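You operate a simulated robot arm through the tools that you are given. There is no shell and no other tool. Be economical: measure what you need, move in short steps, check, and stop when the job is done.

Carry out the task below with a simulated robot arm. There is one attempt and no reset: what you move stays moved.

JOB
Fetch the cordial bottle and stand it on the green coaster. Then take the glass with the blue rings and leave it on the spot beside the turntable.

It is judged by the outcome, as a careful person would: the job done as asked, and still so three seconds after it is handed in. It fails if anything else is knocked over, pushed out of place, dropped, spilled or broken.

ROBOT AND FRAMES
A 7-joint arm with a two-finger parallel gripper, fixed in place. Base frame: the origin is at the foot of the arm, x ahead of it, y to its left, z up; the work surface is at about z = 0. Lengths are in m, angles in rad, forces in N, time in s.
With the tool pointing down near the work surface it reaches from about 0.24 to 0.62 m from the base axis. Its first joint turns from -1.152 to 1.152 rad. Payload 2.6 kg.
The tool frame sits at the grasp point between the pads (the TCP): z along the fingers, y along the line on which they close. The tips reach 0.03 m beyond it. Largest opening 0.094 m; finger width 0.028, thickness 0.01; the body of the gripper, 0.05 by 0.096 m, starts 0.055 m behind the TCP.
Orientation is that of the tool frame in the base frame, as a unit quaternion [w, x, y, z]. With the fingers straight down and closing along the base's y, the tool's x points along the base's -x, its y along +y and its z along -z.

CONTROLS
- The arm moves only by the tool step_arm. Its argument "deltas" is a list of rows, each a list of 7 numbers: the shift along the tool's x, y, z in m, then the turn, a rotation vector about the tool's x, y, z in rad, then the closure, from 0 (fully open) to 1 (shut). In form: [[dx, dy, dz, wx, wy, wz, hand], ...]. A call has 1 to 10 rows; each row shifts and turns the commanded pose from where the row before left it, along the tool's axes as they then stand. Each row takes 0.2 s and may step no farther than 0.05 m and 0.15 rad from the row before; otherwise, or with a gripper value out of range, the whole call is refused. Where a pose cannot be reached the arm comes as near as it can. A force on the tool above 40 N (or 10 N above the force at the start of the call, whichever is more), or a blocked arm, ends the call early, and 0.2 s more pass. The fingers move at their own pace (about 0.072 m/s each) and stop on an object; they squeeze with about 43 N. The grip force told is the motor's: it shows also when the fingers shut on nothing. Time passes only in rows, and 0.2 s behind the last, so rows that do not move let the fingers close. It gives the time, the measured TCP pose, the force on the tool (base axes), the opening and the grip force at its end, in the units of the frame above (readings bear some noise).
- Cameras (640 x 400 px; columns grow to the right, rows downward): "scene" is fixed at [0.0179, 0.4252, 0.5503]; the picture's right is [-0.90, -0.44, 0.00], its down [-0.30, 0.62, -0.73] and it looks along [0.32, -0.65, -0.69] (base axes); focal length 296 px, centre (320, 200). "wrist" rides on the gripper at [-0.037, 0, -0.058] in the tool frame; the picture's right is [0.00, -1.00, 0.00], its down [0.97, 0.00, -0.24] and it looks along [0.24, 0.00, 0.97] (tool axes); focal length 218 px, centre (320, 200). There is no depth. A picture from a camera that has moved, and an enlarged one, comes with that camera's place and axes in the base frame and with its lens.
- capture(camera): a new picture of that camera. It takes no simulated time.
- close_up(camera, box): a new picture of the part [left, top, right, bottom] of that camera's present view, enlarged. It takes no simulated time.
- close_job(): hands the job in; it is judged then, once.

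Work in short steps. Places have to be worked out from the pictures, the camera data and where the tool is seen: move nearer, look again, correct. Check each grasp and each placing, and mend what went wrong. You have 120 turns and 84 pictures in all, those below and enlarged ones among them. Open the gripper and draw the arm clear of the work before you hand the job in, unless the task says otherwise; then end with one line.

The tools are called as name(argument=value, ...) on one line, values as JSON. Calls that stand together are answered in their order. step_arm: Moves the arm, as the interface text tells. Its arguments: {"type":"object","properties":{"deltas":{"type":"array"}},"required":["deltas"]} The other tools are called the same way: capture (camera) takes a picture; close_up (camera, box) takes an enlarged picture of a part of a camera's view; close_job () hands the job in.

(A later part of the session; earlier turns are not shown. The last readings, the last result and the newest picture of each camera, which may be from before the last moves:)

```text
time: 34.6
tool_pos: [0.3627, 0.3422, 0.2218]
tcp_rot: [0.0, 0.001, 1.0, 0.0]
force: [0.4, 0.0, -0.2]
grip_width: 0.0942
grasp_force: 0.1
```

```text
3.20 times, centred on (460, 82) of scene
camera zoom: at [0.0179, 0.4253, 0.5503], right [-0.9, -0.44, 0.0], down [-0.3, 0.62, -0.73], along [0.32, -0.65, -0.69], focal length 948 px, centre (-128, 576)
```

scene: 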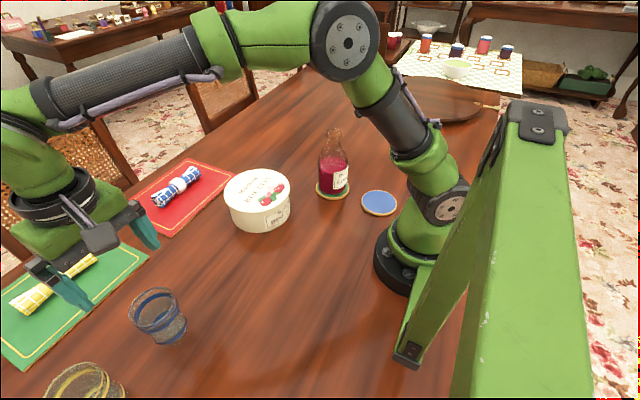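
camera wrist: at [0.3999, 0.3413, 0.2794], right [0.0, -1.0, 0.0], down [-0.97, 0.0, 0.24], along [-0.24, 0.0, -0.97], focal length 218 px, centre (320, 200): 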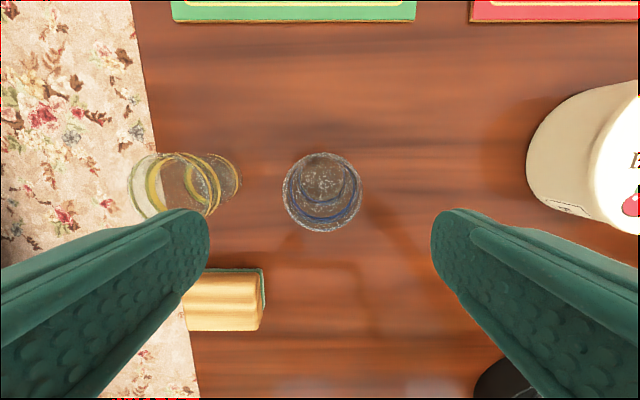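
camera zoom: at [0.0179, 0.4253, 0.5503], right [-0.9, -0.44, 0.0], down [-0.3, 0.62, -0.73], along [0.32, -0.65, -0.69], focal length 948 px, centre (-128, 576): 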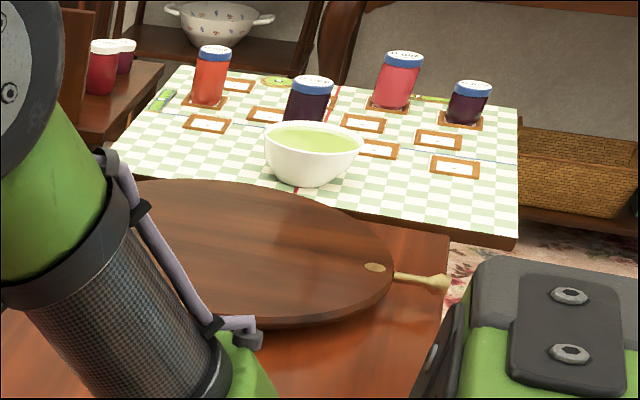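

The tan thing is a felt-backed block well away. I'll correct and descend over the glass in stages.

step_arm(deltas=[[0.001, -0.003, 0.03, 0, 0, 0, 0], [0, 0, 0.03, 0, 0, 0, 0], [0, 0, 0.03, 0, 0, 0, 0], [0, 0, 0, 0, 0, 0, 0]])

capture(camera="wrist")

close_up(camera="scene", box=[40, 220, 280, 370])

```text
time: 35.6
tool_pos: [0.3612, 0.338, 0.1313]
tcp_rot: [0.0, 0.0, 1.0, 0.0]
force: [0.4, 0.5, -0.4]
grip_width: 0.0942
grasp_force: 0.0
```

```text
40 pictures are left
camera wrist: at [0.3988, 0.3377, 0.1895], right [0.0, -1.0, 0.0], down [-0.97, 0.0, 0.24], along [-0.24, 0.0, -0.97], focal length 218 px, centre (320, 200)
```

wrist: 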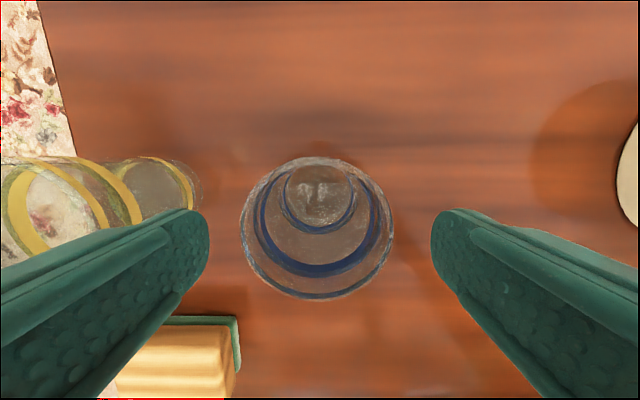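

```text
2.67 times, centred on (160, 295) of scene
camera zoom: at [0.0179, 0.4252, 0.5503], right [-0.9, -0.44, 0.0], down [-0.3, 0.62, -0.73], along [0.32, -0.65, -0.69], focal length 790 px, centre (747, -53)
```

zoom: 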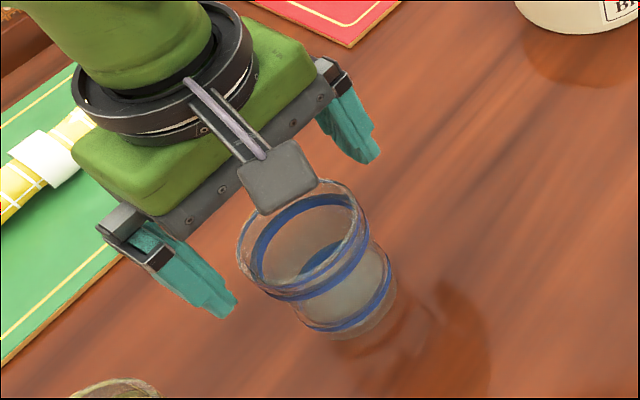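

Centred within 2 mm. I'll descend to z about 0.068 and close.

step_arm(deltas=[[-0.002, 0.001, 0.025, 0, 0, 0, 0], [0, 0, 0.025, 0, 0, 0, 0], [0, 0, 0.013, 0, 0, 0, 0], [0, 0, 0, 0, 0, 0, 0.1], [0, 0, 0, 0, 0, 0, 0.2], [0, 0, 0, 0, 0, 0, 0.4], [0, 0, 0, 0, 0, 0, 0.7], [0, 0, 0, 0, 0, 0, 1], [0, 0, 0, 0, 0, 0, 1]])

close_up(camera="scene", box=[40, 220, 280, 370])

```text
time: 37.6
tool_pos: [0.3626, 0.3397, 0.0688]
tcp_rot: [0.0, 0.0, 1.0, 0.0]
force: [0.5, -0.4, -0.9]
grip_width: 0.067
grasp_force: 42.2
```

```text
2.67 times, centred on (160, 295) of scene
camera zoom: at [0.0179, 0.4253, 0.5503], right [-0.9, -0.44, 0.0], down [-0.3, 0.62, -0.73], along [0.32, -0.65, -0.69], focal length 790 px, centre (747, -53)
```

zoom: 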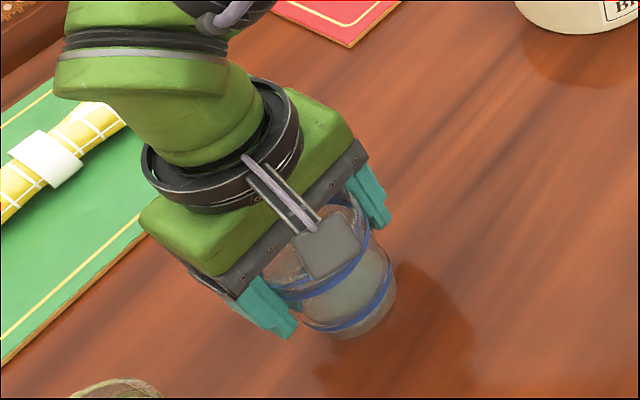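

Gripped at 0.067 m, which matches the glass. I'll lift gently and check.

step_arm(deltas=[[0, 0, -0.005, 0, 0, 0, 1], [0, 0, -0.015, 0, 0, 0, 1], [0, 0, -0.03, 0, 0, 0, 1], [0, 0, -0.04, 0, 0, 0, 1], [0, 0, -0.04, 0, 0, 0, 1], [0, 0, -0.04, 0, 0, 0, 1], [0, 0, -0.04, 0, 0, 0, 1], [0, 0, -0.02, 0, 0, 0, 1], [0, 0, 0, 0, 0, 0, 1]])

capture(camera="scene")

```text
time: 39.6
tool_pos: [0.3626, 0.3389, 0.3]
tcp_rot: [0.0, 0.0, 1.0, 0.001]
force: [-0.6, -1.0, -1.6]
grip_width: 0.0671
grasp_force: 42.5
```

```text
37 pictures are left
```

scene: 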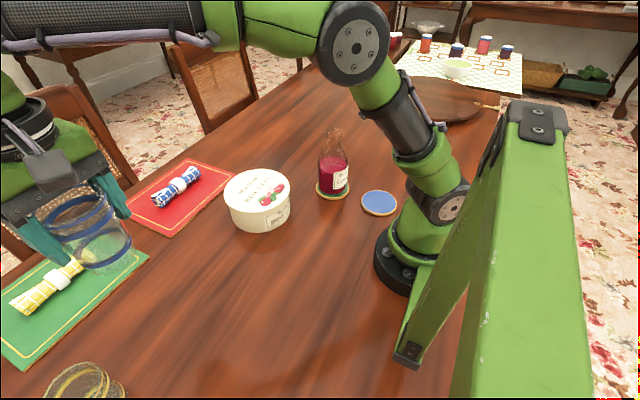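

The glass is held upright. I'll carry it high over the table at x about 0.39, on the far side of the bottle.

step_arm(deltas=[[-0.003, -0.02, 0, 0, 0, 0, 1], [-0.003, -0.035, 0, 0, 0, 0, 1], [-0.003, -0.045, 0, 0, 0, 0, 1], [-0.003, -0.045, 0, 0, 0, 0, 1], [-0.003, -0.045, 0, 0, 0, 0, 1], [-0.003, -0.045, 0, 0, 0, 0, 1], [-0.003, -0.045, 0, 0, 0, 0, 1], [-0.003, -0.045, 0, 0, 0, 0, 1], [-0.003, -0.045, 0, 0, 0, 0, 1], [-0.003, -0.045, 0, 0, 0, 0, 1]])

step_arm(deltas=[[0, -0.045, 0, 0, 0, 0, 1], [0, -0.045, 0, 0, 0, 0, 1], [0, -0.045, 0, 0, 0, 0, 1], [0.01, -0.04, 0, 0, 0, 0, 1], [0.015, -0.03, 0, 0, 0, 0, 1], [0.015, -0.03, 0, 0, 0, 0, 1], [0.015, -0.02, 0, 0, 0, 0, 1], [0.01, -0.01, 0, 0, 0, 0, 1], [0, 0, 0, 0, 0, 0, 1]])

capture(camera="wrist")

capture(camera="scene")

```text
time: 41.8
tool_pos: [0.3915, -0.0773, 0.297]
tcp_rot: [0.0, -0.001, 1.0, 0.0]
force: [-0.1, -0.3, -2.7]
grip_width: 0.0671
grasp_force: 42.9
```

```text
time: 43.8
tool_pos: [0.3275, -0.3411, 0.2976]
tcp_rot: [0.0, 0.0, 1.0, 0.0]
force: [0.1, -0.1, -2.1]
grip_width: 0.067
grasp_force: 43.2
```

```text
36 pictures are left
camera wrist: at [0.3647, -0.341, 0.3566], right [0.0, -1.0, 0.0], down [-0.97, 0.0, 0.24], along [-0.24, 0.0, -0.97], focal length 218 px, centre (320, 200)
```

wrist: 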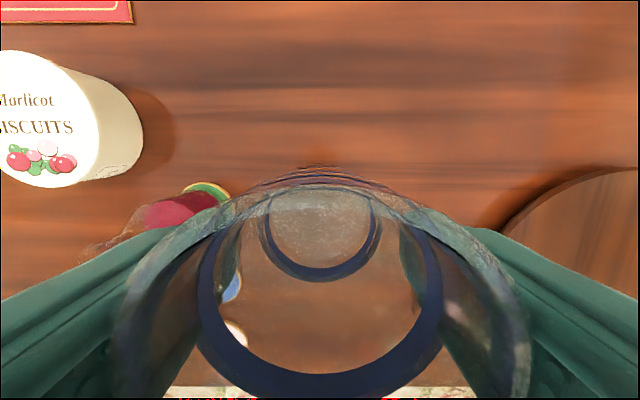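

```text
35 pictures are left
```

scene: 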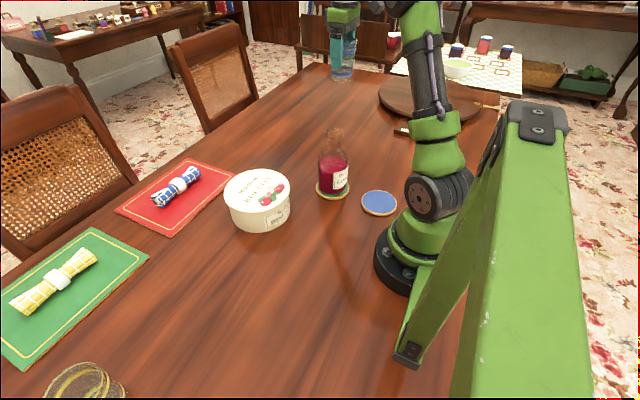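

The glass is still held upright. Target is (0.266, -0.548): glass edge about 5 cm from the turntable rim (centre about (0.13, -0.80), radius about 0.195), clear of the lever block. I'll move over and lower partway.

step_arm(deltas=[[0.008, -0.025, 0, 0, 0, 0, 1], [0.01, -0.035, 0, 0, 0, 0, 1], [0.01, -0.035, 0, 0, 0, 0, 1], [0.01, -0.035, 0, 0, 0, 0, 1], [0.01, -0.035, 0, 0, 0, 0, 1], [0.008, -0.027, 0, 0, 0, 0, 1], [0.005, -0.015, 0, 0, 0, 0, 1], [0, 0, 0.04, 0, 0, 0, 1], [0, 0, 0.04, 0, 0, 0, 1], [0, 0, 0, 0, 0, 0, 1]])

capture(camera="scene")

capture(camera="wrist")

```text
time: 46.0
tool_pos: [0.298, -0.4946, 0.2432]
tcp_rot: [0.0, 0.001, 1.0, 0.001]
force: [0.4, 0.2, -2.2]
grip_width: 0.067
grasp_force: 42.6
out of reach, approached as far as the arm can: row 5, 6, 7, 8, 9
```

```text
34 pictures are left
```

scene: 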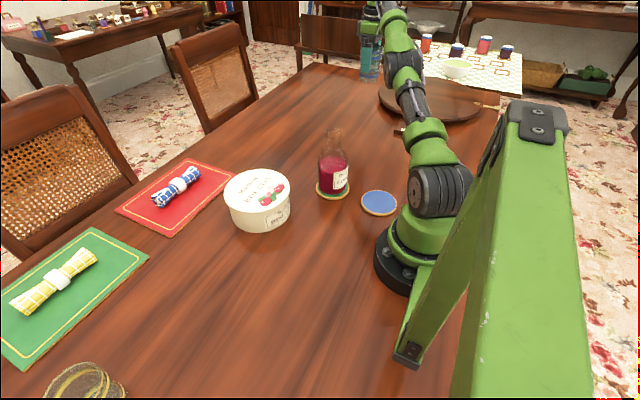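

```text
33 pictures are left
camera wrist: at [0.3354, -0.4962, 0.3013], right [0.0, -1.0, 0.0], down [-0.97, 0.0, 0.24], along [-0.24, 0.0, -0.97], focal length 218 px, centre (320, 200)
```

wrist: 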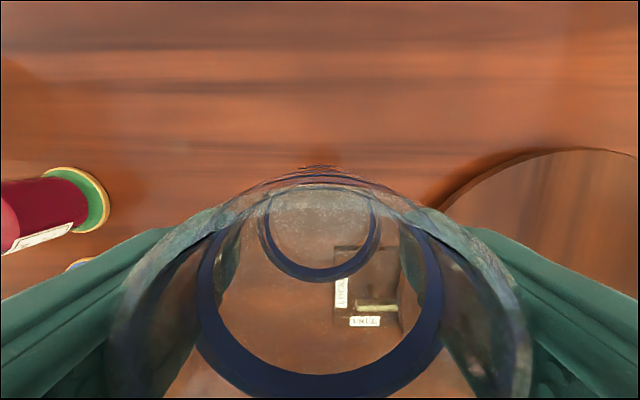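

Reach is limited at this height. I'll lower first and then extend.

step_arm(deltas=[[0, 0, 0.03, 0, 0, 0, 1], [0, 0, 0.03, 0, 0, 0, 1], [0, 0, 0, 0, 0, 0, 1]])

```text
time: 46.8
tool_pos: [0.3071, -0.5108, 0.1886]
tcp_rot: [0.0, 0.0, 1.0, 0.0]
force: [-0.7, -0.4, -1.7]
grip_width: 0.067
grasp_force: 42.3
out of reach, approached as far as the arm can: row 1, 2
```

The arm stops around -59° here, and I want to see whether that holds lower down. I'll lower further, still well clear of the table, and read the pose.

step_arm(deltas=[[0, 0, 0.03, 0, 0, 0, 1], [0, 0, 0.03, 0, 0, 0, 1], [0, 0, 0, 0, 0, 0, 1]])

step_arm(deltas=[[0.02, -0.005, 0, 0, 0, 0, 1], [0.0, 0, 0, 0, 0, 0, 1]])

```text
time: 47.6
tool_pos: [0.3134, -0.5223, 0.1309]
tcp_rot: [-0.001, 0.0, 1.0, 0.0]
force: [0.1, 0.6, -2.7]
grip_width: 0.067
grasp_force: 42.8
out of reach, approached as far as the arm can: row 1, 2
```

```text
time: 48.2
tool_pos: [0.296, -0.5318, 0.1329]
tcp_rot: [-0.001, 0.001, 1.0, 0.002]
force: [1.0, -0.5, -2.6]
grip_width: 0.0672
grasp_force: 43.1
out of reach, approached as far as the arm can: row 1
```

It did get to -61°, so the limit was mainly radius. I'll continue toward -x.

step_arm(deltas=[[0.015, 0, 0, 0, 0, 0, 1], [0.015, 0, 0, 0, 0, 0, 1], [0.0, 0, 0, 0, 0, 0, 1]])

```text
time: 49.0
tool_pos: [0.2721, -0.5436, 0.1356]
tcp_rot: [-0.001, 0.0, 1.0, 0.002]
force: [-0.1, -0.3, -1.7]
grip_width: 0.067
grasp_force: 42.9
out of reach, approached as far as the arm can: row 1, 2
```

Now at (0.272, -0.544), a good place. I'll lower in small steps, watching for outward drift.

step_arm(deltas=[[0, 0, 0.015, 0, 0, 0, 1], [0, 0, 0.015, 0, 0, 0, 1], [0.0, 0, 0, 0, 0, 0, 1]])

capture(camera="wrist")

close_up(camera="scene", box=[320, 40, 512, 160])

```text
time: 49.8
tool_pos: [0.276, -0.5492, 0.1043]
tcp_rot: [0.0, 0.001, 1.0, 0.001]
force: [0.2, 0.2, -1.5]
grip_width: 0.067
grasp_force: 43.1
out of reach, approached as far as the arm can: row 1
```

```text
32 pictures are left
camera wrist: at [0.3123, -0.5504, 0.1637], right [0.0, -1.0, 0.0], down [-0.97, 0.0, 0.24], along [-0.24, 0.0, -0.97], focal length 218 px, centre (320, 200)
```

wrist: 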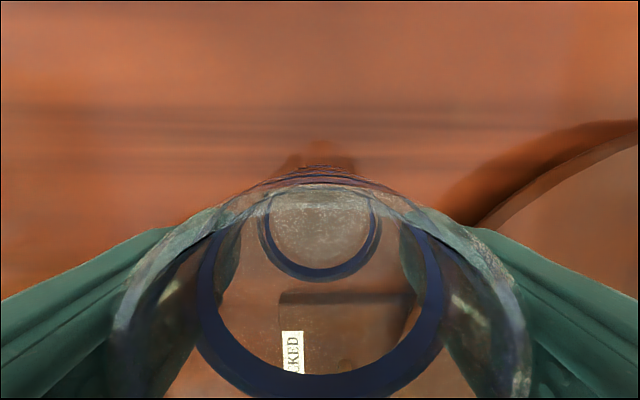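

```text
3.33 times, centred on (416, 100) of scene
camera zoom: at [0.0179, 0.4252, 0.5503], right [-0.9, -0.44, 0.0], down [-0.3, 0.62, -0.73], along [0.32, -0.65, -0.69], focal length 988 px, centre (0, 533)
```

zoom: 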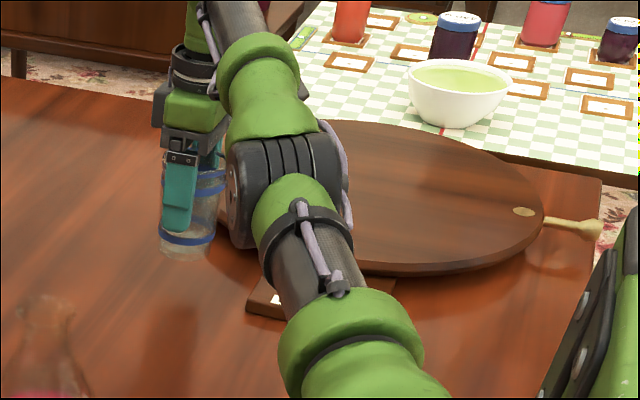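

The surroundings are clear: the lever block edge is at x of about 0.20 and the turntable rim is several centimetres from the fingers. I'll lower to just above contact.

step_arm(deltas=[[0, 0, 0.015, 0, 0, 0, 1], [0, 0, 0.013, 0, 0, 0, 1], [0.0, 0, 0, 0, 0, 0, 1]])

```text
time: 50.6
tool_pos: [0.2759, -0.5506, 0.0778]
tcp_rot: [-0.002, 0.001, 1.0, 0.001]
force: [-0.1, 0.1, -1.9]
grip_width: 0.067
grasp_force: 42.7
out of reach, approached as far as the arm can: row 1
```

step_arm(deltas=[[0, 0, 0.004, 0, 0, 0, 1], [0, 0, 0.003, 0, 0, 0, 1], [0.0, 0, 0, 0, 0, 0, 1]])

```text
time: 51.4
tool_pos: [0.2766, -0.5536, 0.0712]
tcp_rot: [0.0, -0.001, 1.0, 0.0]
force: [0.7, 0.6, -1.8]
grip_width: 0.067
grasp_force: 42.4
```

Not touching yet, so I'll go on by single millimetres.

step_arm(deltas=[[0, 0, 0.0015, 0, 0, 0, 1], [0, 0, 0.0012, 0, 0, 0, 1], [0.0, 0, 0, 0, 0, 0, 1]])

close_up(camera="scene", box=[340, 60, 436, 120])

```text
time: 52.2
tool_pos: [0.2764, -0.5525, 0.069]
tcp_rot: [0.0, 0.0, 1.0, 0.001]
force: [-0.4, -0.2, -1.5]
grip_width: 0.067
grasp_force: 43.4
```

```text
6.67 times, centred on (388, 90) of scene
camera zoom: at [0.0179, 0.4252, 0.5503], right [-0.9, -0.44, 0.0], down [-0.3, 0.62, -0.73], along [0.32, -0.65, -0.69], focal length 1975 px, centre (-133, 933)
```

zoom: 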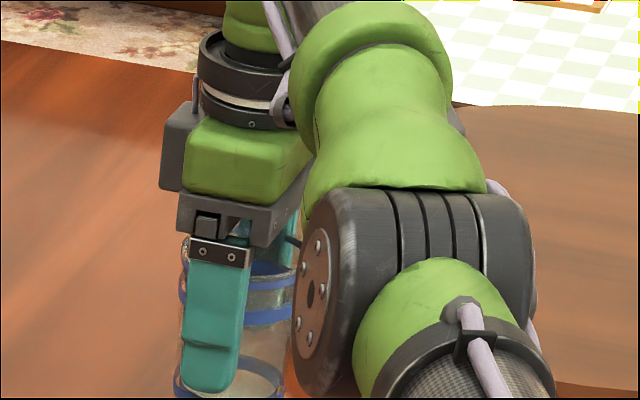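

step_arm(deltas=[[0, 0, 0.0015, 0, 0, 0, 1], [0, 0, 0.001, 0, 0, 0, 1], [0.0, 0, 0, 0, 0, 0, 1]])

```text
time: 53.0
tool_pos: [0.2783, -0.5528, 0.0683]
tcp_rot: [0.0, 0.0, 1.0, -0.001]
force: [-2.7, 3.7, 11.8]
grip_width: 0.0667
grasp_force: 43.2
```

Contact with the table. I'll ease up a millimetre and open.

step_arm(deltas=[[0, 0, -0.0015, 0, 0, 0, 1], [0, 0, 0, 0, 0, 0, 0.25], [0, 0, 0, 0, 0, 0, 0.15], [0, 0, 0, 0, 0, 0, 0], [0, 0, 0, 0, 0, 0, 0]])

capture(camera="wrist")

```text
time: 54.2
tool_pos: [0.2769, -0.553, 0.0673]
tcp_rot: [0.0, 0.0, 1.0, 0.001]
force: [0.2, 0.3, -0.6]
grip_width: 0.094
grasp_force: 0.1
```

```text
29 pictures are left
camera wrist: at [0.3148, -0.5541, 0.1255], right [0.0, -1.0, 0.0], down [-0.97, 0.0, 0.24], along [-0.24, 0.0, -0.97], focal length 218 px, centre (320, 200)
```

wrist: 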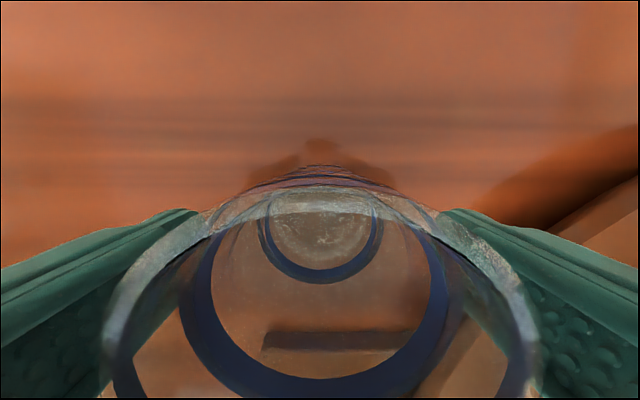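

Released, with the fingers clear on both sides. I'll rise in short steps, as the reach limit may pull the arm inward.

step_arm(deltas=[[0, 0, -0.015, 0, 0, 0, 0], [0, 0, -0.015, 0, 0, 0, 0], [0, 0, -0.012, 0, 0, 0, 0], [0, 0, 0, 0, 0, 0, 0]])

capture(camera="wrist")

```text
time: 55.2
tool_pos: [0.2763, -0.5498, 0.1082]
tcp_rot: [0.001, 0.0, 1.0, 0.0]
force: [0.4, -0.8, 0.1]
grip_width: 0.094
grasp_force: 0.1
```

```text
28 pictures are left
camera wrist: at [0.3135, -0.5512, 0.1675], right [0.0, -1.0, 0.0], down [-0.97, 0.0, 0.24], along [-0.24, 0.0, -0.97], focal length 218 px, centre (320, 200)
```

wrist: 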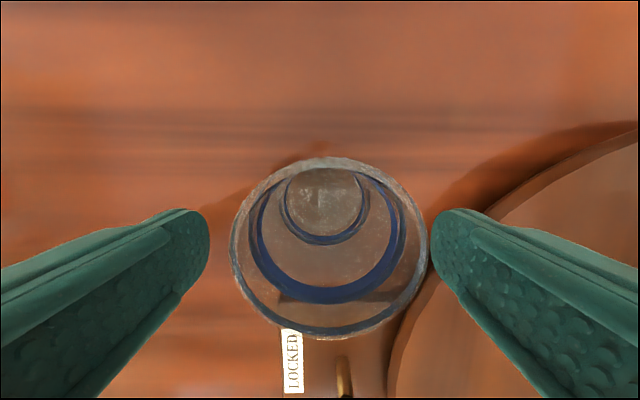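

The glass stands and the right finger is a little nearer it. As I rise I'll slide 2 cm along the finger slot (-x) so the reach limit doesn't pull the arm in y.

step_arm(deltas=[[0.012, 0, -0.008, 0, 0, 0, 0], [0.01, 0, -0.01, 0, 0, 0, 0], [0, 0, 0, 0, 0, 0, 0]])

capture(camera="wrist")

```text
time: 56.0
tool_pos: [0.2528, -0.5506, 0.1281]
tcp_rot: [0.0, 0.001, 1.0, 0.0]
force: [0.1, 0.7, -0.1]
grip_width: 0.094
grasp_force: 0.1
```

```text
27 pictures are left
camera wrist: at [0.2916, -0.5515, 0.1854], right [0.0, -1.0, 0.0], down [-0.97, 0.0, 0.24], along [-0.24, 0.0, -0.97], focal length 218 px, centre (320, 200)
```

wrist: 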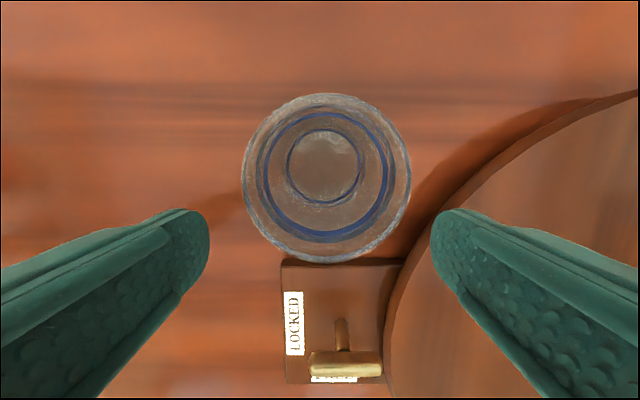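

The glass stands upright beside the turntable and the tips are above its rim. I'll rise and withdraw toward the open middle.

step_arm(deltas=[[0, 0.0, -0.02, 0, 0, 0, 0], [0, 0.01, -0.03, 0, 0, 0, 0], [0, 0.02, -0.04, 0, 0, 0, 0], [-0.01, 0.03, -0.04, 0, 0, 0, 0], [-0.02, 0.04, -0.03, 0, 0, 0, 0], [-0.02, 0.04, 0, 0, 0, 0, 0], [-0.02, 0.04, 0, 0, 0, 0, 0], [-0.02, 0.04, 0, 0, 0, 0, 0]])

step_arm(deltas=[[-0.02, 0.045, 0, 0, 0, 0, 0], [-0.01, 0.045, 0, 0, 0, 0, 0], [-0.01, 0.045, 0, 0, 0, 0, 0], [-0.005, 0.045, 0, 0, 0, 0, 0], [0, 0.045, 0, 0, 0, 0, 0], [0, 0.045, 0, 0, 0, 0, 0], [0, 0.045, 0, 0, 0, 0, 0], [0, 0, 0, 0, 0, 0, 0]])

capture(camera="scene")

close_up(camera="scene", box=[280, 50, 520, 200])

```text
refused: row 4 steps farther than a row can; nothing moved
```

```text
time: 57.8
tool_pos: [0.2994, -0.2363, 0.1268]
tcp_rot: [0.0, 0.0, 1.0, 0.001]
force: [-1.0, 0.0, 0.2]
grip_width: 0.0939
grasp_force: 0.1
```

```text
26 pictures are left
```

scene: 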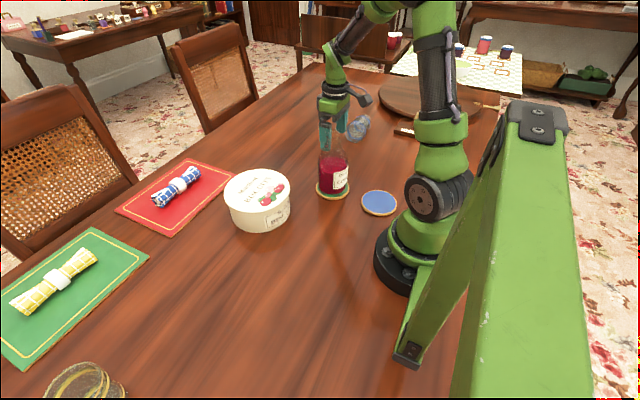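

```text
2.67 times, centred on (400, 125) of scene
camera zoom: at [0.0179, 0.4253, 0.5503], right [-0.9, -0.44, 0.0], down [-0.3, 0.62, -0.73], along [0.32, -0.65, -0.69], focal length 790 px, centre (107, 400)
```

zoom: 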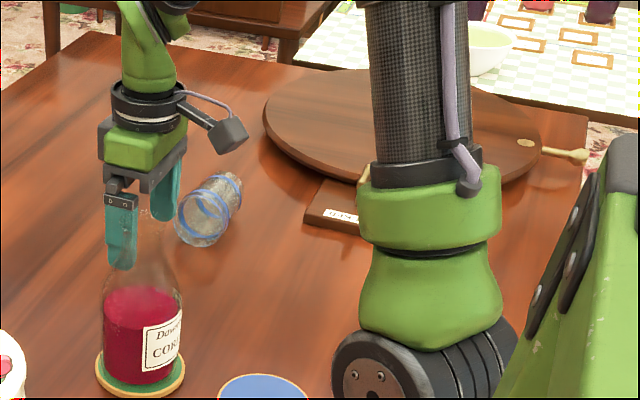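

My mistake: the first call was refused whole (row 4 slightly too long) and the second then ran at low height, so the gripper tipped the glass onto its side. I have to mend that. The bottle still stands. I'll rise straight up, away from the bottle, and look.

step_arm(deltas=[[0, 0, -0.03, 0, 0, 0, 0], [0, 0, -0.04, 0, 0, 0, 0], [0, 0, -0.04, 0, 0, 0, 0], [0, 0, -0.04, 0, 0, 0, 0], [0, 0, 0, 0, 0, 0, 0]])

capture(camera="wrist")

close_up(camera="scene", box=[280, 80, 440, 205])

```text
time: 59.0
tool_pos: [0.2986, -0.2369, 0.278]
tcp_rot: [0.0, 0.0, 1.0, 0.0]
force: [-0.4, 0.2, 0.4]
grip_width: 0.094
grasp_force: 0.0
```

```text
24 pictures are left
camera wrist: at [0.3363, -0.2366, 0.3363], right [0.0, -1.0, 0.0], down [-0.97, 0.0, 0.24], along [-0.24, 0.0, -0.97], focal length 218 px, centre (320, 200)
```

wrist: 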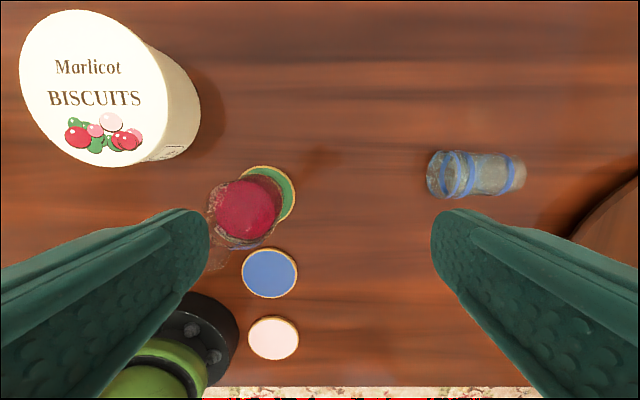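

```text
3.20 times, centred on (360, 142) of scene
camera zoom: at [0.0179, 0.4252, 0.5503], right [-0.9, -0.44, 0.0], down [-0.3, 0.62, -0.73], along [0.32, -0.65, -0.69], focal length 948 px, centre (192, 384)
```

zoom: 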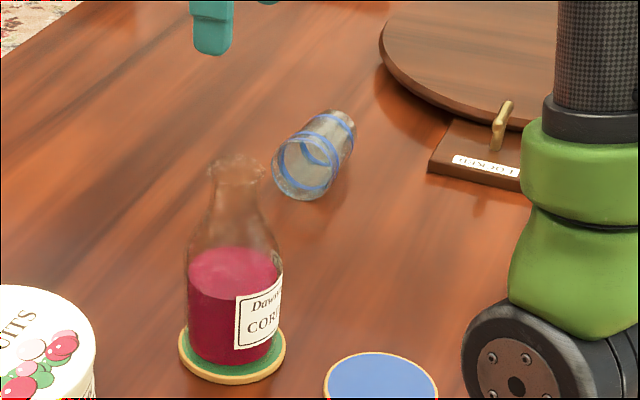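

The glass is unbroken and empty, lying along y at x of about 0.298, with its rim near y = -0.40 and base near -0.50. My plan is to yaw 90° so the fingers close across it, approach tilted, grip, rotate it upright in clear space, then place it again. First the yaw, kept high.

step_arm(deltas=[[0, -0.02, 0, 0, 0, 0.15, 0], [0, -0.02, 0, 0, 0, 0.15, 0], [0, 0, 0, 0, 0, 0.15, 0], [0, 0, 0, 0, 0, 0.15, 0], [0, 0, 0, 0, 0, 0.15, 0], [0, 0, 0, 0, 0, 0.15, 0], [0, 0, 0, 0, 0, 0.15, 0], [0, 0, 0, 0, 0, 0.15, 0], [0, 0, 0, 0, 0, 0.15, 0], [0, 0, 0, 0, 0, 0.15, 0]])

step_arm(deltas=[[0, 0, 0, 0, 0, 0.0708, 0], [-0.04, 0, 0, 0, 0, 0, 0], [-0.04, 0, 0, 0, 0, 0, 0], [-0.03, 0, 0, 0, 0, 0, 0], [0, 0, 0, 0, 0, 0, 0]])

capture(camera="wrist")

```text
time: 61.2
tool_pos: [0.2952, -0.2755, 0.2769]
tcp_rot: [0.0, 0.682, 0.731, 0.0]
force: [0.1, 0.4, 0.1]
grip_width: 0.0939
grasp_force: 0.1
```

```text
time: 62.4
tool_pos: [0.2979, -0.3858, 0.2776]
tcp_rot: [0.0, 0.706, 0.708, -0.001]
force: [-0.5, -0.6, 0.4]
grip_width: 0.0941
grasp_force: 0.0
```

```text
22 pictures are left
camera wrist: at [0.2975, -0.424, 0.3355], right [-1.0, 0.0, 0.0], down [0.0, 0.97, 0.24], along [0.0, 0.24, -0.97], focal length 218 px, centre (320, 200)
```

wrist: 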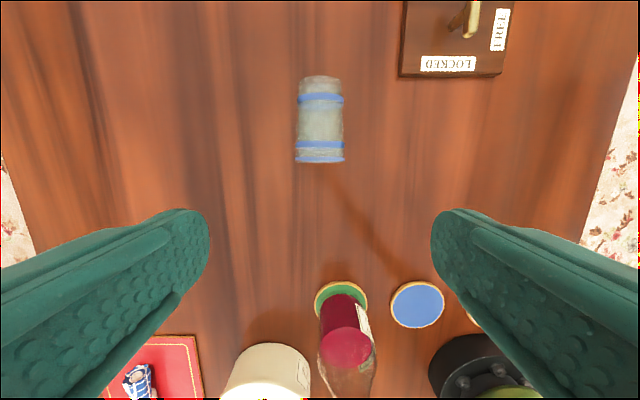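

The glass axis lies along y at x = 0.2975, with the rim at y = -0.406 and the base at -0.508. I'll move above the grip point (y = -0.44) and tilt 0.75 rad toward -y.

step_arm(deltas=[[-0.027, 0, 0, 0, 0, 0, 0], [-0.027, 0, 0, 0, 0, 0, 0], [0, 0, 0, 0, -0.15, 0, 0], [0, 0, 0, 0, -0.15, 0, 0], [0, 0, 0, 0, -0.15, 0, 0], [0, 0, 0, 0, -0.15, 0, 0], [0, 0, 0, 0, -0.15, 0, 0], [0, 0, 0, 0, 0, 0, 0]])

```text
time: 64.2
tool_pos: [0.2959, -0.4396, 0.2784]
tcp_rot: [0.259, 0.658, 0.658, -0.259]
force: [0.1, -0.6, 0.5]
grip_width: 0.0942
grasp_force: 0.1
```

The tilt is right. I'll descend vertically in base terms to about z = 0.12 and look.

step_arm(deltas=[[0.0273, 0, 0.0293, 0, 0, 0, 0], [0.0273, 0, 0.0293, 0, 0, 0, 0], [0.0273, 0, 0.0293, 0, 0, 0, 0], [0.0273, 0, 0.0293, 0, 0, 0, 0], [0, 0, 0, 0, 0, 0, 0]])

capture(camera="wrist")

capture(camera="scene")

```text
time: 65.4
tool_pos: [0.2945, -0.4394, 0.1171]
tcp_rot: [0.259, 0.659, 0.657, -0.259]
force: [0.9, -0.9, 0.4]
grip_width: 0.0937
grasp_force: 0.2
```

```text
21 pictures are left
camera wrist: at [0.2961, -0.4283, 0.1848], right [-1.0, 0.0, 0.0], down [0.0, 0.87, -0.49], along [0.0, -0.49, -0.87], focal length 218 px, centre (320, 200)
```

wrist: 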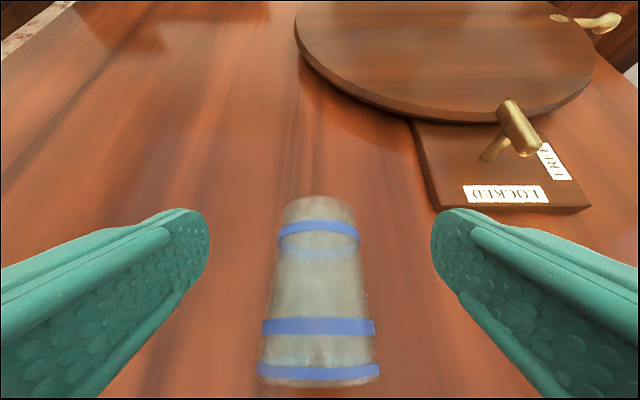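

```text
20 pictures are left
```

scene: 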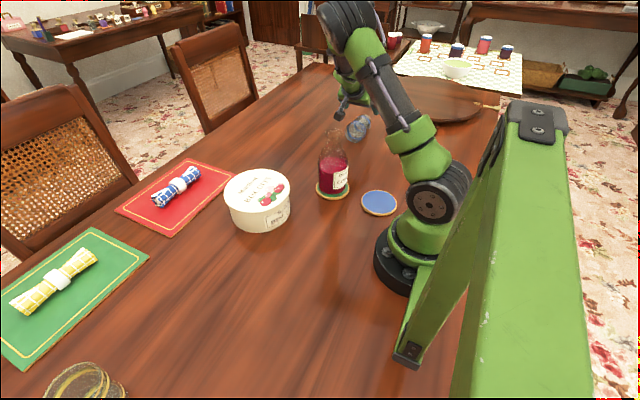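

Well centred on the glass. I'll descend to z about 0.043 watching force, then close.

step_arm(deltas=[[0.0171, 0, 0.0183, 0, 0, 0, 0], [0.0171, 0, 0.0183, 0, 0, 0, 0], [0.0164, 0, 0.0176, 0, 0, 0, 0], [0, 0, 0, 0, 0, 0, 0]])

capture(camera="wrist")

```text
time: 66.4
tool_pos: [0.2969, -0.4406, 0.0439]
tcp_rot: [0.259, 0.658, 0.658, -0.26]
force: [-0.4, 0.3, 0.7]
grip_width: 0.0943
grasp_force: 0.1
```

```text
19 pictures are left
camera wrist: at [0.2976, -0.4278, 0.1108], right [-1.0, 0.0, 0.0], down [0.0, 0.87, -0.49], along [0.0, -0.49, -0.87], focal length 218 px, centre (320, 200)
```

wrist: 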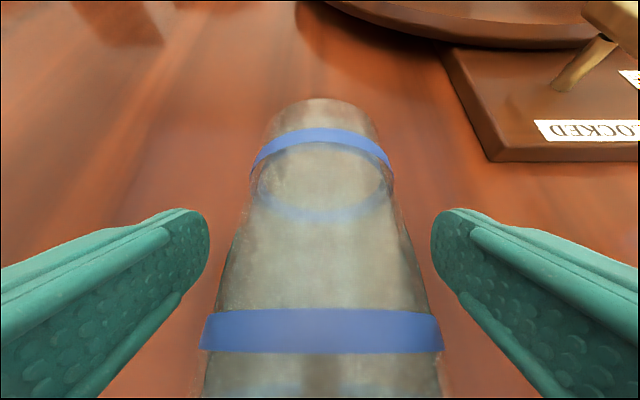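

The fingers straddle the glass symmetrically. I'll close gradually.

step_arm(deltas=[[0, 0, 0, 0, 0, 0, 0.15], [0, 0, 0, 0, 0, 0, 0.3], [0, 0, 0, 0, 0, 0, 0.5], [0, 0, 0, 0, 0, 0, 0.8], [0, 0, 0, 0, 0, 0, 1], [0, 0, 0, 0, 0, 0, 1]])

capture(camera="wrist")

```text
time: 67.8
tool_pos: [0.2958, -0.4394, 0.0429]
tcp_rot: [0.259, 0.658, 0.658, -0.259]
force: [0.6, 1.5, -0.3]
grip_width: 0.0649
grasp_force: 42.4
```

```text
18 pictures are left
camera wrist: at [0.2976, -0.4278, 0.1111], right [-1.0, 0.0, 0.0], down [0.0, 0.87, -0.49], along [0.0, -0.49, -0.87], focal length 218 px, centre (320, 200)
```

wrist: 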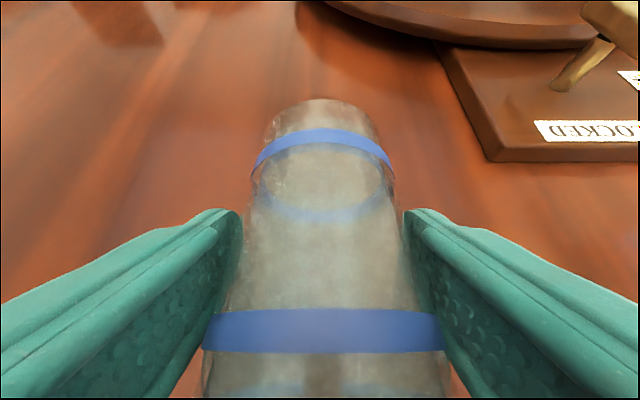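

Gripped at 0.065 m. Lifting 16 cm straight up.

step_arm(deltas=[[-0.0068, 0, -0.0073, 0, 0, 0, 1], [-0.0171, 0, -0.0183, 0, 0, 0, 1], [-0.0273, 0, -0.0293, 0, 0, 0, 1], [-0.0273, 0, -0.0293, 0, 0, 0, 1], [-0.0273, 0, -0.0293, 0, 0, 0, 1], [0, 0, 0, 0, 0, 0, 1]])

close_up(camera="scene", box=[280, 20, 472, 140])

```text
time: 69.2
tool_pos: [0.297, -0.4393, 0.2004]
tcp_rot: [0.258, 0.658, 0.659, -0.258]
force: [0.8, -0.8, -1.0]
grip_width: 0.0649
grasp_force: 43.1
```

```text
3.33 times, centred on (376, 80) of scene
camera zoom: at [0.0179, 0.4252, 0.5503], right [-0.9, -0.44, 0.0], down [-0.3, 0.62, -0.73], along [0.32, -0.65, -0.69], focal length 988 px, centre (133, 600)
```

zoom: 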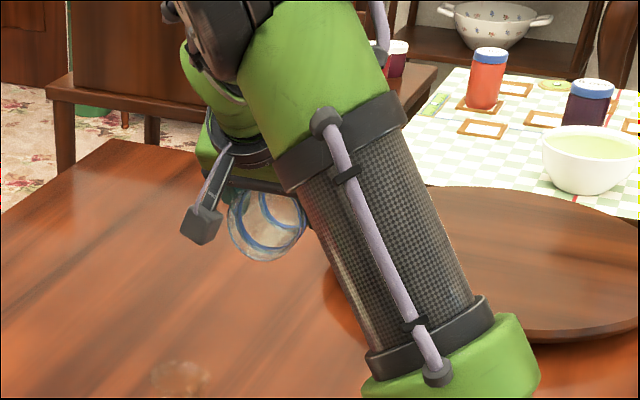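

Lifted cleanly. Now I rotate back to vertical (halfway up for the glass) and shift to open space at (0.35, -0.32).

step_arm(deltas=[[0, 0, 0, 0, 0.15, 0, 1], [0, 0, 0, 0, 0.15, 0, 1], [0, 0, 0, 0, 0.15, 0, 1], [0, 0, 0, 0, 0.15, 0, 1], [0, 0, 0, 0, 0.15, 0, 1], [0.03, 0.015, 0, 0, 0, 0, 1], [0.03, 0.015, 0, 0, 0, 0, 1], [0.03, 0.015, 0, 0, 0, 0, 1], [0.03, 0.008, 0, 0, 0, 0, 1], [0, 0, 0, 0, 0, 0, 1]])

step_arm(deltas=[[0, 0, 0, 0, 0.15, 0, 1], [0, 0, 0, 0, 0.15, 0, 1], [0, 0, 0, 0, 0.15, 0, 1], [0, 0, 0, 0, 0.15, 0, 1], [0, 0, 0, 0, 0.15, 0, 1], [0, 0, 0, 0, 0, 0, 1]])

close_up(camera="scene", box=[240, 20, 432, 140])

capture(camera="wrist")

```text
time: 71.4
tool_pos: [0.3488, -0.3185, 0.1967]
tcp_rot: [0.0, 0.707, 0.707, 0.0]
force: [-0.2, -0.2, -1.9]
grip_width: 0.0648
grasp_force: 43.5
```

```text
time: 72.8
tool_pos: [0.3488, -0.3198, 0.1975]
tcp_rot: [-0.259, 0.658, 0.658, 0.26]
force: [0.6, -0.4, -1.6]
grip_width: 0.0647
grasp_force: 42.9
```

```text
3.33 times, centred on (336, 80) of scene
camera zoom: at [0.0179, 0.4252, 0.5503], right [-0.9, -0.44, 0.0], down [-0.3, 0.62, -0.73], along [0.32, -0.65, -0.69], focal length 988 px, centre (267, 600)
```

zoom: 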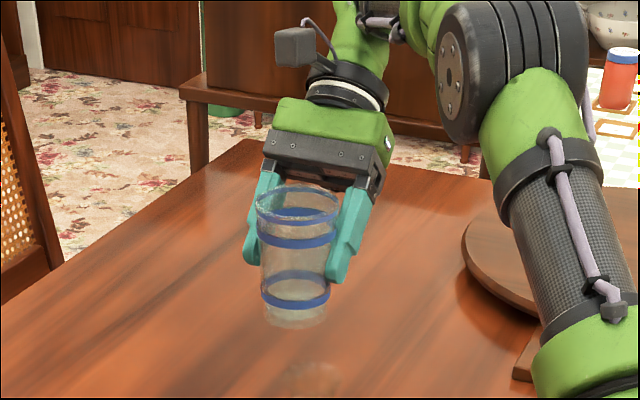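

```text
15 pictures are left
camera wrist: at [0.3499, -0.387, 0.2156], right [-1.0, 0.0, 0.0], down [0.0, 0.55, 0.84], along [0.0, 0.84, -0.55], focal length 218 px, centre (320, 200)
```

wrist: 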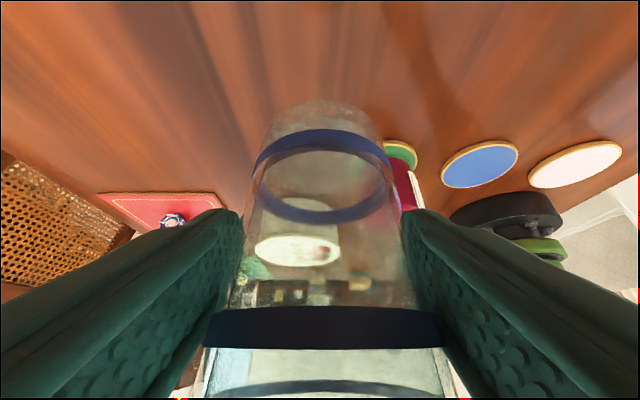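

The glass is upright. I'll lower it here, with contact expected near z about 0.068, then regrasp from straight above.

step_arm(deltas=[[-0.0273, 0, 0.0293, 0, 0, 0, 1], [-0.0273, 0, 0.0293, 0, 0, 0, 1], [-0.0205, 0, 0.022, 0, 0, 0, 1], [0, 0, 0, 0, 0, 0, 1]])

close_up(camera="scene", box=[260, 40, 420, 140])

```text
time: 73.8
tool_pos: [0.3488, -0.3196, 0.0885]
tcp_rot: [-0.259, 0.658, 0.658, 0.259]
force: [-0.3, -0.2, -1.8]
grip_width: 0.0648
grasp_force: 43.4
```

```text
4.00 times, centred on (340, 90) of scene
camera zoom: at [0.0179, 0.4252, 0.5503], right [-0.9, -0.44, 0.0], down [-0.3, 0.62, -0.73], along [0.32, -0.65, -0.69], focal length 1185 px, centre (240, 640)
```

zoom: 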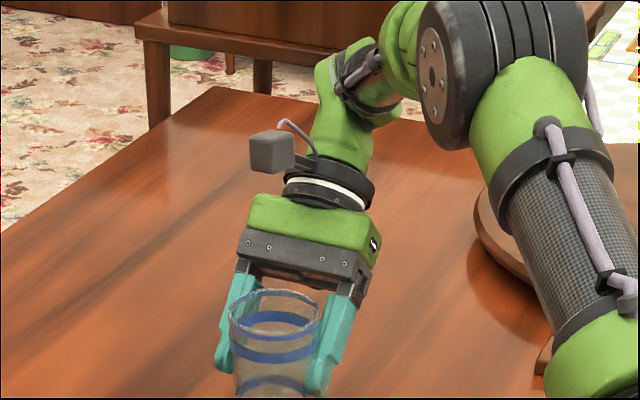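

Now I lower in small steps until contact.

step_arm(deltas=[[-0.0068, 0, 0.0073, 0, 0, 0, 1], [-0.0034, 0, 0.0037, 0, 0, 0, 1], [0, 0, 0, 0, 0, 0, 1]])

step_arm(deltas=[[-0.0014, 0, 0.0015, 0, 0, 0, 1], [0, 0, 0, 0, 0, 0, 1]])

step_arm(deltas=[[-0.0014, 0, 0.0015, 0, 0, 0, 1], [0, 0, 0, 0, 0, 0, 1]])

```text
time: 74.6
tool_pos: [0.3482, -0.3203, 0.0745]
tcp_rot: [-0.26, 0.658, 0.658, 0.259]
force: [-0.4, 0.4, -3.2]
grip_width: 0.0647
grasp_force: 42.9
```

```text
time: 75.2
tool_pos: [0.3494, -0.3189, 0.071]
tcp_rot: [-0.259, 0.658, 0.658, 0.258]
force: [0.3, 0.6, -1.4]
grip_width: 0.0648
grasp_force: 42.9
```

```text
time: 75.8
tool_pos: [0.3497, -0.3191, 0.0696]
tcp_rot: [-0.259, 0.658, 0.657, 0.26]
force: [0.7, 0.2, -1.7]
grip_width: 0.0649
grasp_force: 42.9
```

step_arm(deltas=[[-0.0014, 0, 0.0015, 0, 0, 0, 1], [0, 0, 0, 0, 0, 0, 1]])

step_arm(deltas=[[-0.001, 0, 0.0011, 0, 0, 0, 1], [0, 0, 0, 0, 0, 0, 1]])

close_up(camera="scene", box=[280, 80, 400, 155])

```text
time: 76.4
tool_pos: [0.3496, -0.3192, 0.0669]
tcp_rot: [-0.259, 0.658, 0.658, 0.259]
force: [0.0, -0.1, -2.4]
grip_width: 0.0649
grasp_force: 43.2
```

```text
time: 77.0
tool_pos: [0.3491, -0.3197, 0.065]
tcp_rot: [-0.259, 0.658, 0.658, 0.259]
force: [1.0, -1.2, -2.5]
grip_width: 0.0646
grasp_force: 43.5
```

```text
5.33 times, centred on (340, 118) of scene
camera zoom: at [0.0179, 0.4252, 0.5503], right [-0.9, -0.44, 0.0], down [-0.3, 0.62, -0.73], along [0.32, -0.65, -0.69], focal length 1580 px, centre (213, 640)
```

zoom: 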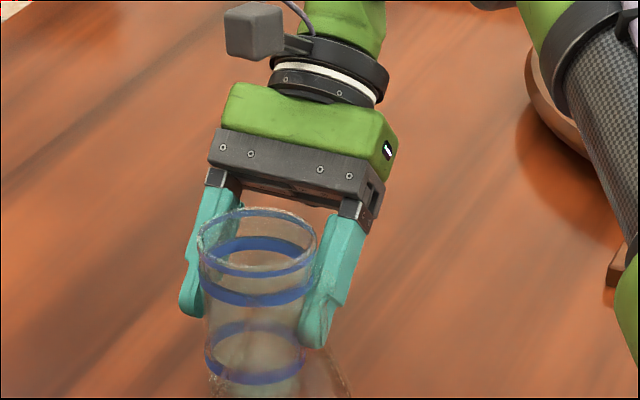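

No contact yet; I'll keep stepping down by about a millimetre.

step_arm(deltas=[[-0.001, 0, 0.0011, 0, 0, 0, 1], [0, 0, 0, 0, 0, 0, 1]])

step_arm(deltas=[[-0.001, 0, 0.0011, 0, 0, 0, 1], [0, 0, 0, 0, 0, 0, 1]])

```text
time: 77.6
tool_pos: [0.349, -0.3195, 0.0637]
tcp_rot: [-0.26, 0.657, 0.659, 0.259]
force: [-0.7, 0.4, -3.1]
grip_width: 0.0644
grasp_force: 42.7
```

```text
time: 78.2
tool_pos: [0.3487, -0.3196, 0.0641]
tcp_rot: [-0.258, 0.658, 0.657, 0.26]
force: [-5.6, -0.6, 14.4]
grip_width: 0.0648
grasp_force: 43.3
```

Contact. I'll relieve slightly, open, and check that it stands before withdrawing along the tool axis.

step_arm(deltas=[[0.001, 0, -0.0011, 0, 0, 0, 1], [0, 0, 0, 0, 0, 0, 0.25], [0, 0, 0, 0, 0, 0, 0.15], [0, 0, 0, 0, 0, 0, 0], [0, 0, 0, 0, 0, 0, 0]])

capture(camera="wrist")

```text
time: 79.4
tool_pos: [0.3489, -0.3199, 0.0646]
tcp_rot: [-0.259, 0.658, 0.658, 0.258]
force: [0.0, 0.2, 0.7]
grip_width: 0.094
grasp_force: 0.1
```

```text
12 pictures are left
camera wrist: at [0.3499, -0.387, 0.0815], right [-1.0, 0.0, 0.0], down [0.0, 0.55, 0.84], along [0.0, 0.84, -0.55], focal length 218 px, centre (320, 200)
```

wrist: 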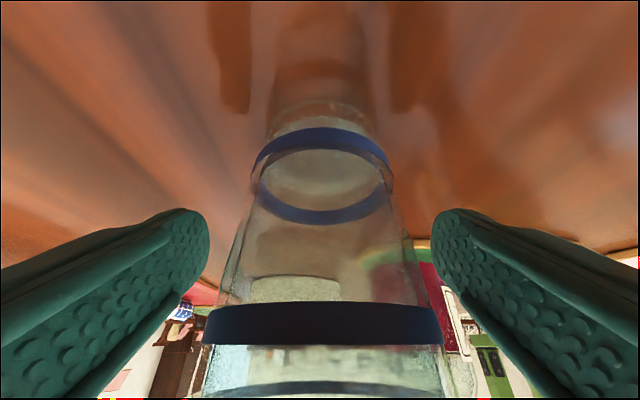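

It's standing steadily. Rotating about the TCP back to vertical keeps the gripper body off the rim, so I'll do that in place, then regrasp straight down.

step_arm(deltas=[[0, 0, 0, 0, -0.15, 0, 0], [0, 0, 0, 0, -0.15, 0, 0], [0, 0, 0, 0, -0.15, 0, 0], [0, 0, 0, 0, -0.15, 0, 0], [0, 0, 0, 0, -0.15, 0, 0], [0, 0, 0, 0, 0, 0, 0]])

capture(camera="wrist")

```text
time: 80.8
tool_pos: [0.349, -0.3199, 0.0642]
tcp_rot: [0.0, 0.707, 0.708, -0.001]
force: [-0.5, 0.7, 0.1]
grip_width: 0.0941
grasp_force: 0.0
```

```text
11 pictures are left
camera wrist: at [0.3495, -0.3575, 0.1227], right [-1.0, 0.0, 0.0], down [0.0, 0.97, 0.24], along [0.0, 0.24, -0.97], focal length 218 px, centre (320, 200)
```

wrist: 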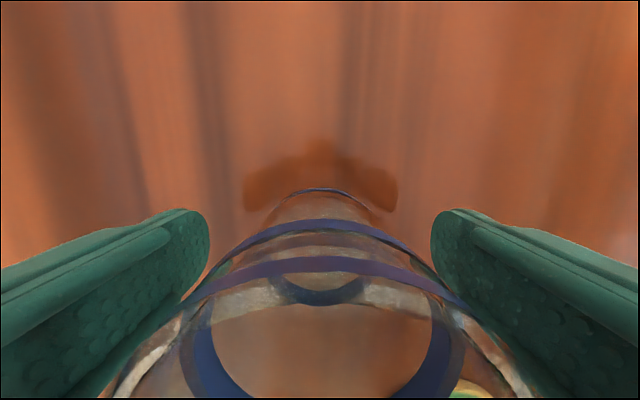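

Vertical now, with the glass still standing and its axis about 1 cm toward +y. I'll slide 9 mm along the slot, rise 4 mm, and close.

step_arm(deltas=[[0.009, 0, -0.004, 0, 0, 0, 0], [0, 0, 0, 0, 0, 0, 0.15], [0, 0, 0, 0, 0, 0, 0.3], [0, 0, 0, 0, 0, 0, 0.6], [0, 0, 0, 0, 0, 0, 1], [0, 0, 0, 0, 0, 0, 1]])

step_arm(deltas=[[0, 0, -0.005, 0, 0, 0, 1], [0, 0, -0.015, 0, 0, 0, 1], [0, 0, -0.02, 0, 0, 0, 1], [0, 0, -0.01, 0, 0, 0, 1], [0, 0, 0, 0, 0, 0, 1]])

close_up(camera="scene", box=[260, 40, 420, 140])

```text
time: 82.2
tool_pos: [0.3496, -0.3115, 0.0676]
tcp_rot: [-0.001, 0.707, 0.707, 0.0]
force: [0.2, -0.9, 0.3]
grip_width: 0.0677
grasp_force: 42.8
```

```text
time: 83.4
tool_pos: [0.3494, -0.3112, 0.1181]
tcp_rot: [0.0, 0.707, 0.707, 0.0]
force: [0.0, -0.4, -2.0]
grip_width: 0.0669
grasp_force: 43.2
```

```text
4.00 times, centred on (340, 90) of scene
camera zoom: at [0.0179, 0.4252, 0.5503], right [-0.9, -0.44, 0.0], down [-0.3, 0.62, -0.73], along [0.32, -0.65, -0.69], focal length 1185 px, centre (240, 640)
```

zoom: 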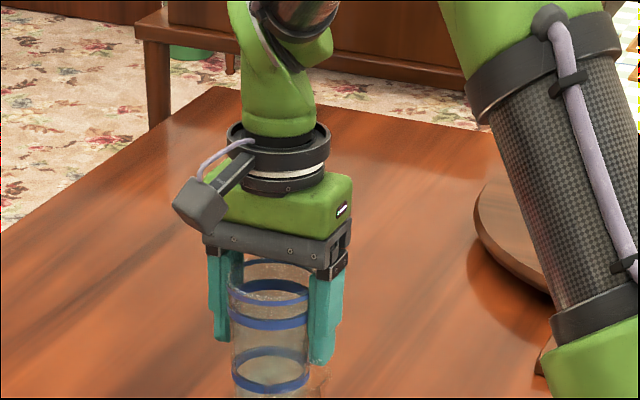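

The glass is held upright. I'll carry it at z about 0.12 to (0.277, -0.54), with nothing in the way at that height.

step_arm(deltas=[[-0.02, -0.006, 0, 0, 0, 0, 1], [-0.035, -0.011, 0, 0, 0, 0, 1], [-0.035, -0.011, 0, 0, 0, 0, 1], [-0.035, -0.011, 0, 0, 0, 0, 1], [-0.035, -0.011, 0, 0, 0, 0, 1], [-0.035, -0.011, 0, 0, 0, 0, 1], [-0.02, -0.007, 0, 0, 0, 0, 1], [-0.014, -0.004, 0, 0, 0, 0, 1], [0, 0, 0, 0, 0, 0, 1]])

close_up(camera="scene", box=[320, 40, 480, 140])

```text
time: 85.4
tool_pos: [0.2766, -0.5405, 0.1185]
tcp_rot: [0.0, 0.707, 0.707, 0.0]
force: [-0.8, 0.4, -2.6]
grip_width: 0.0671
grasp_force: 43.0
```

```text
4.00 times, centred on (400, 90) of scene
camera zoom: at [0.0179, 0.4252, 0.5503], right [-0.9, -0.44, 0.0], down [-0.3, 0.62, -0.73], along [0.32, -0.65, -0.69], focal length 1185 px, centre (0, 640)
```

zoom: 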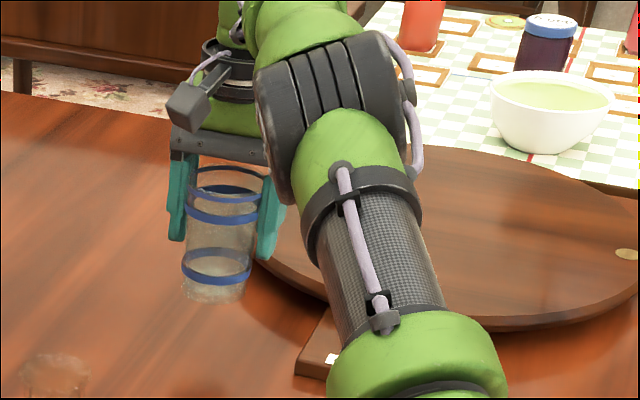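

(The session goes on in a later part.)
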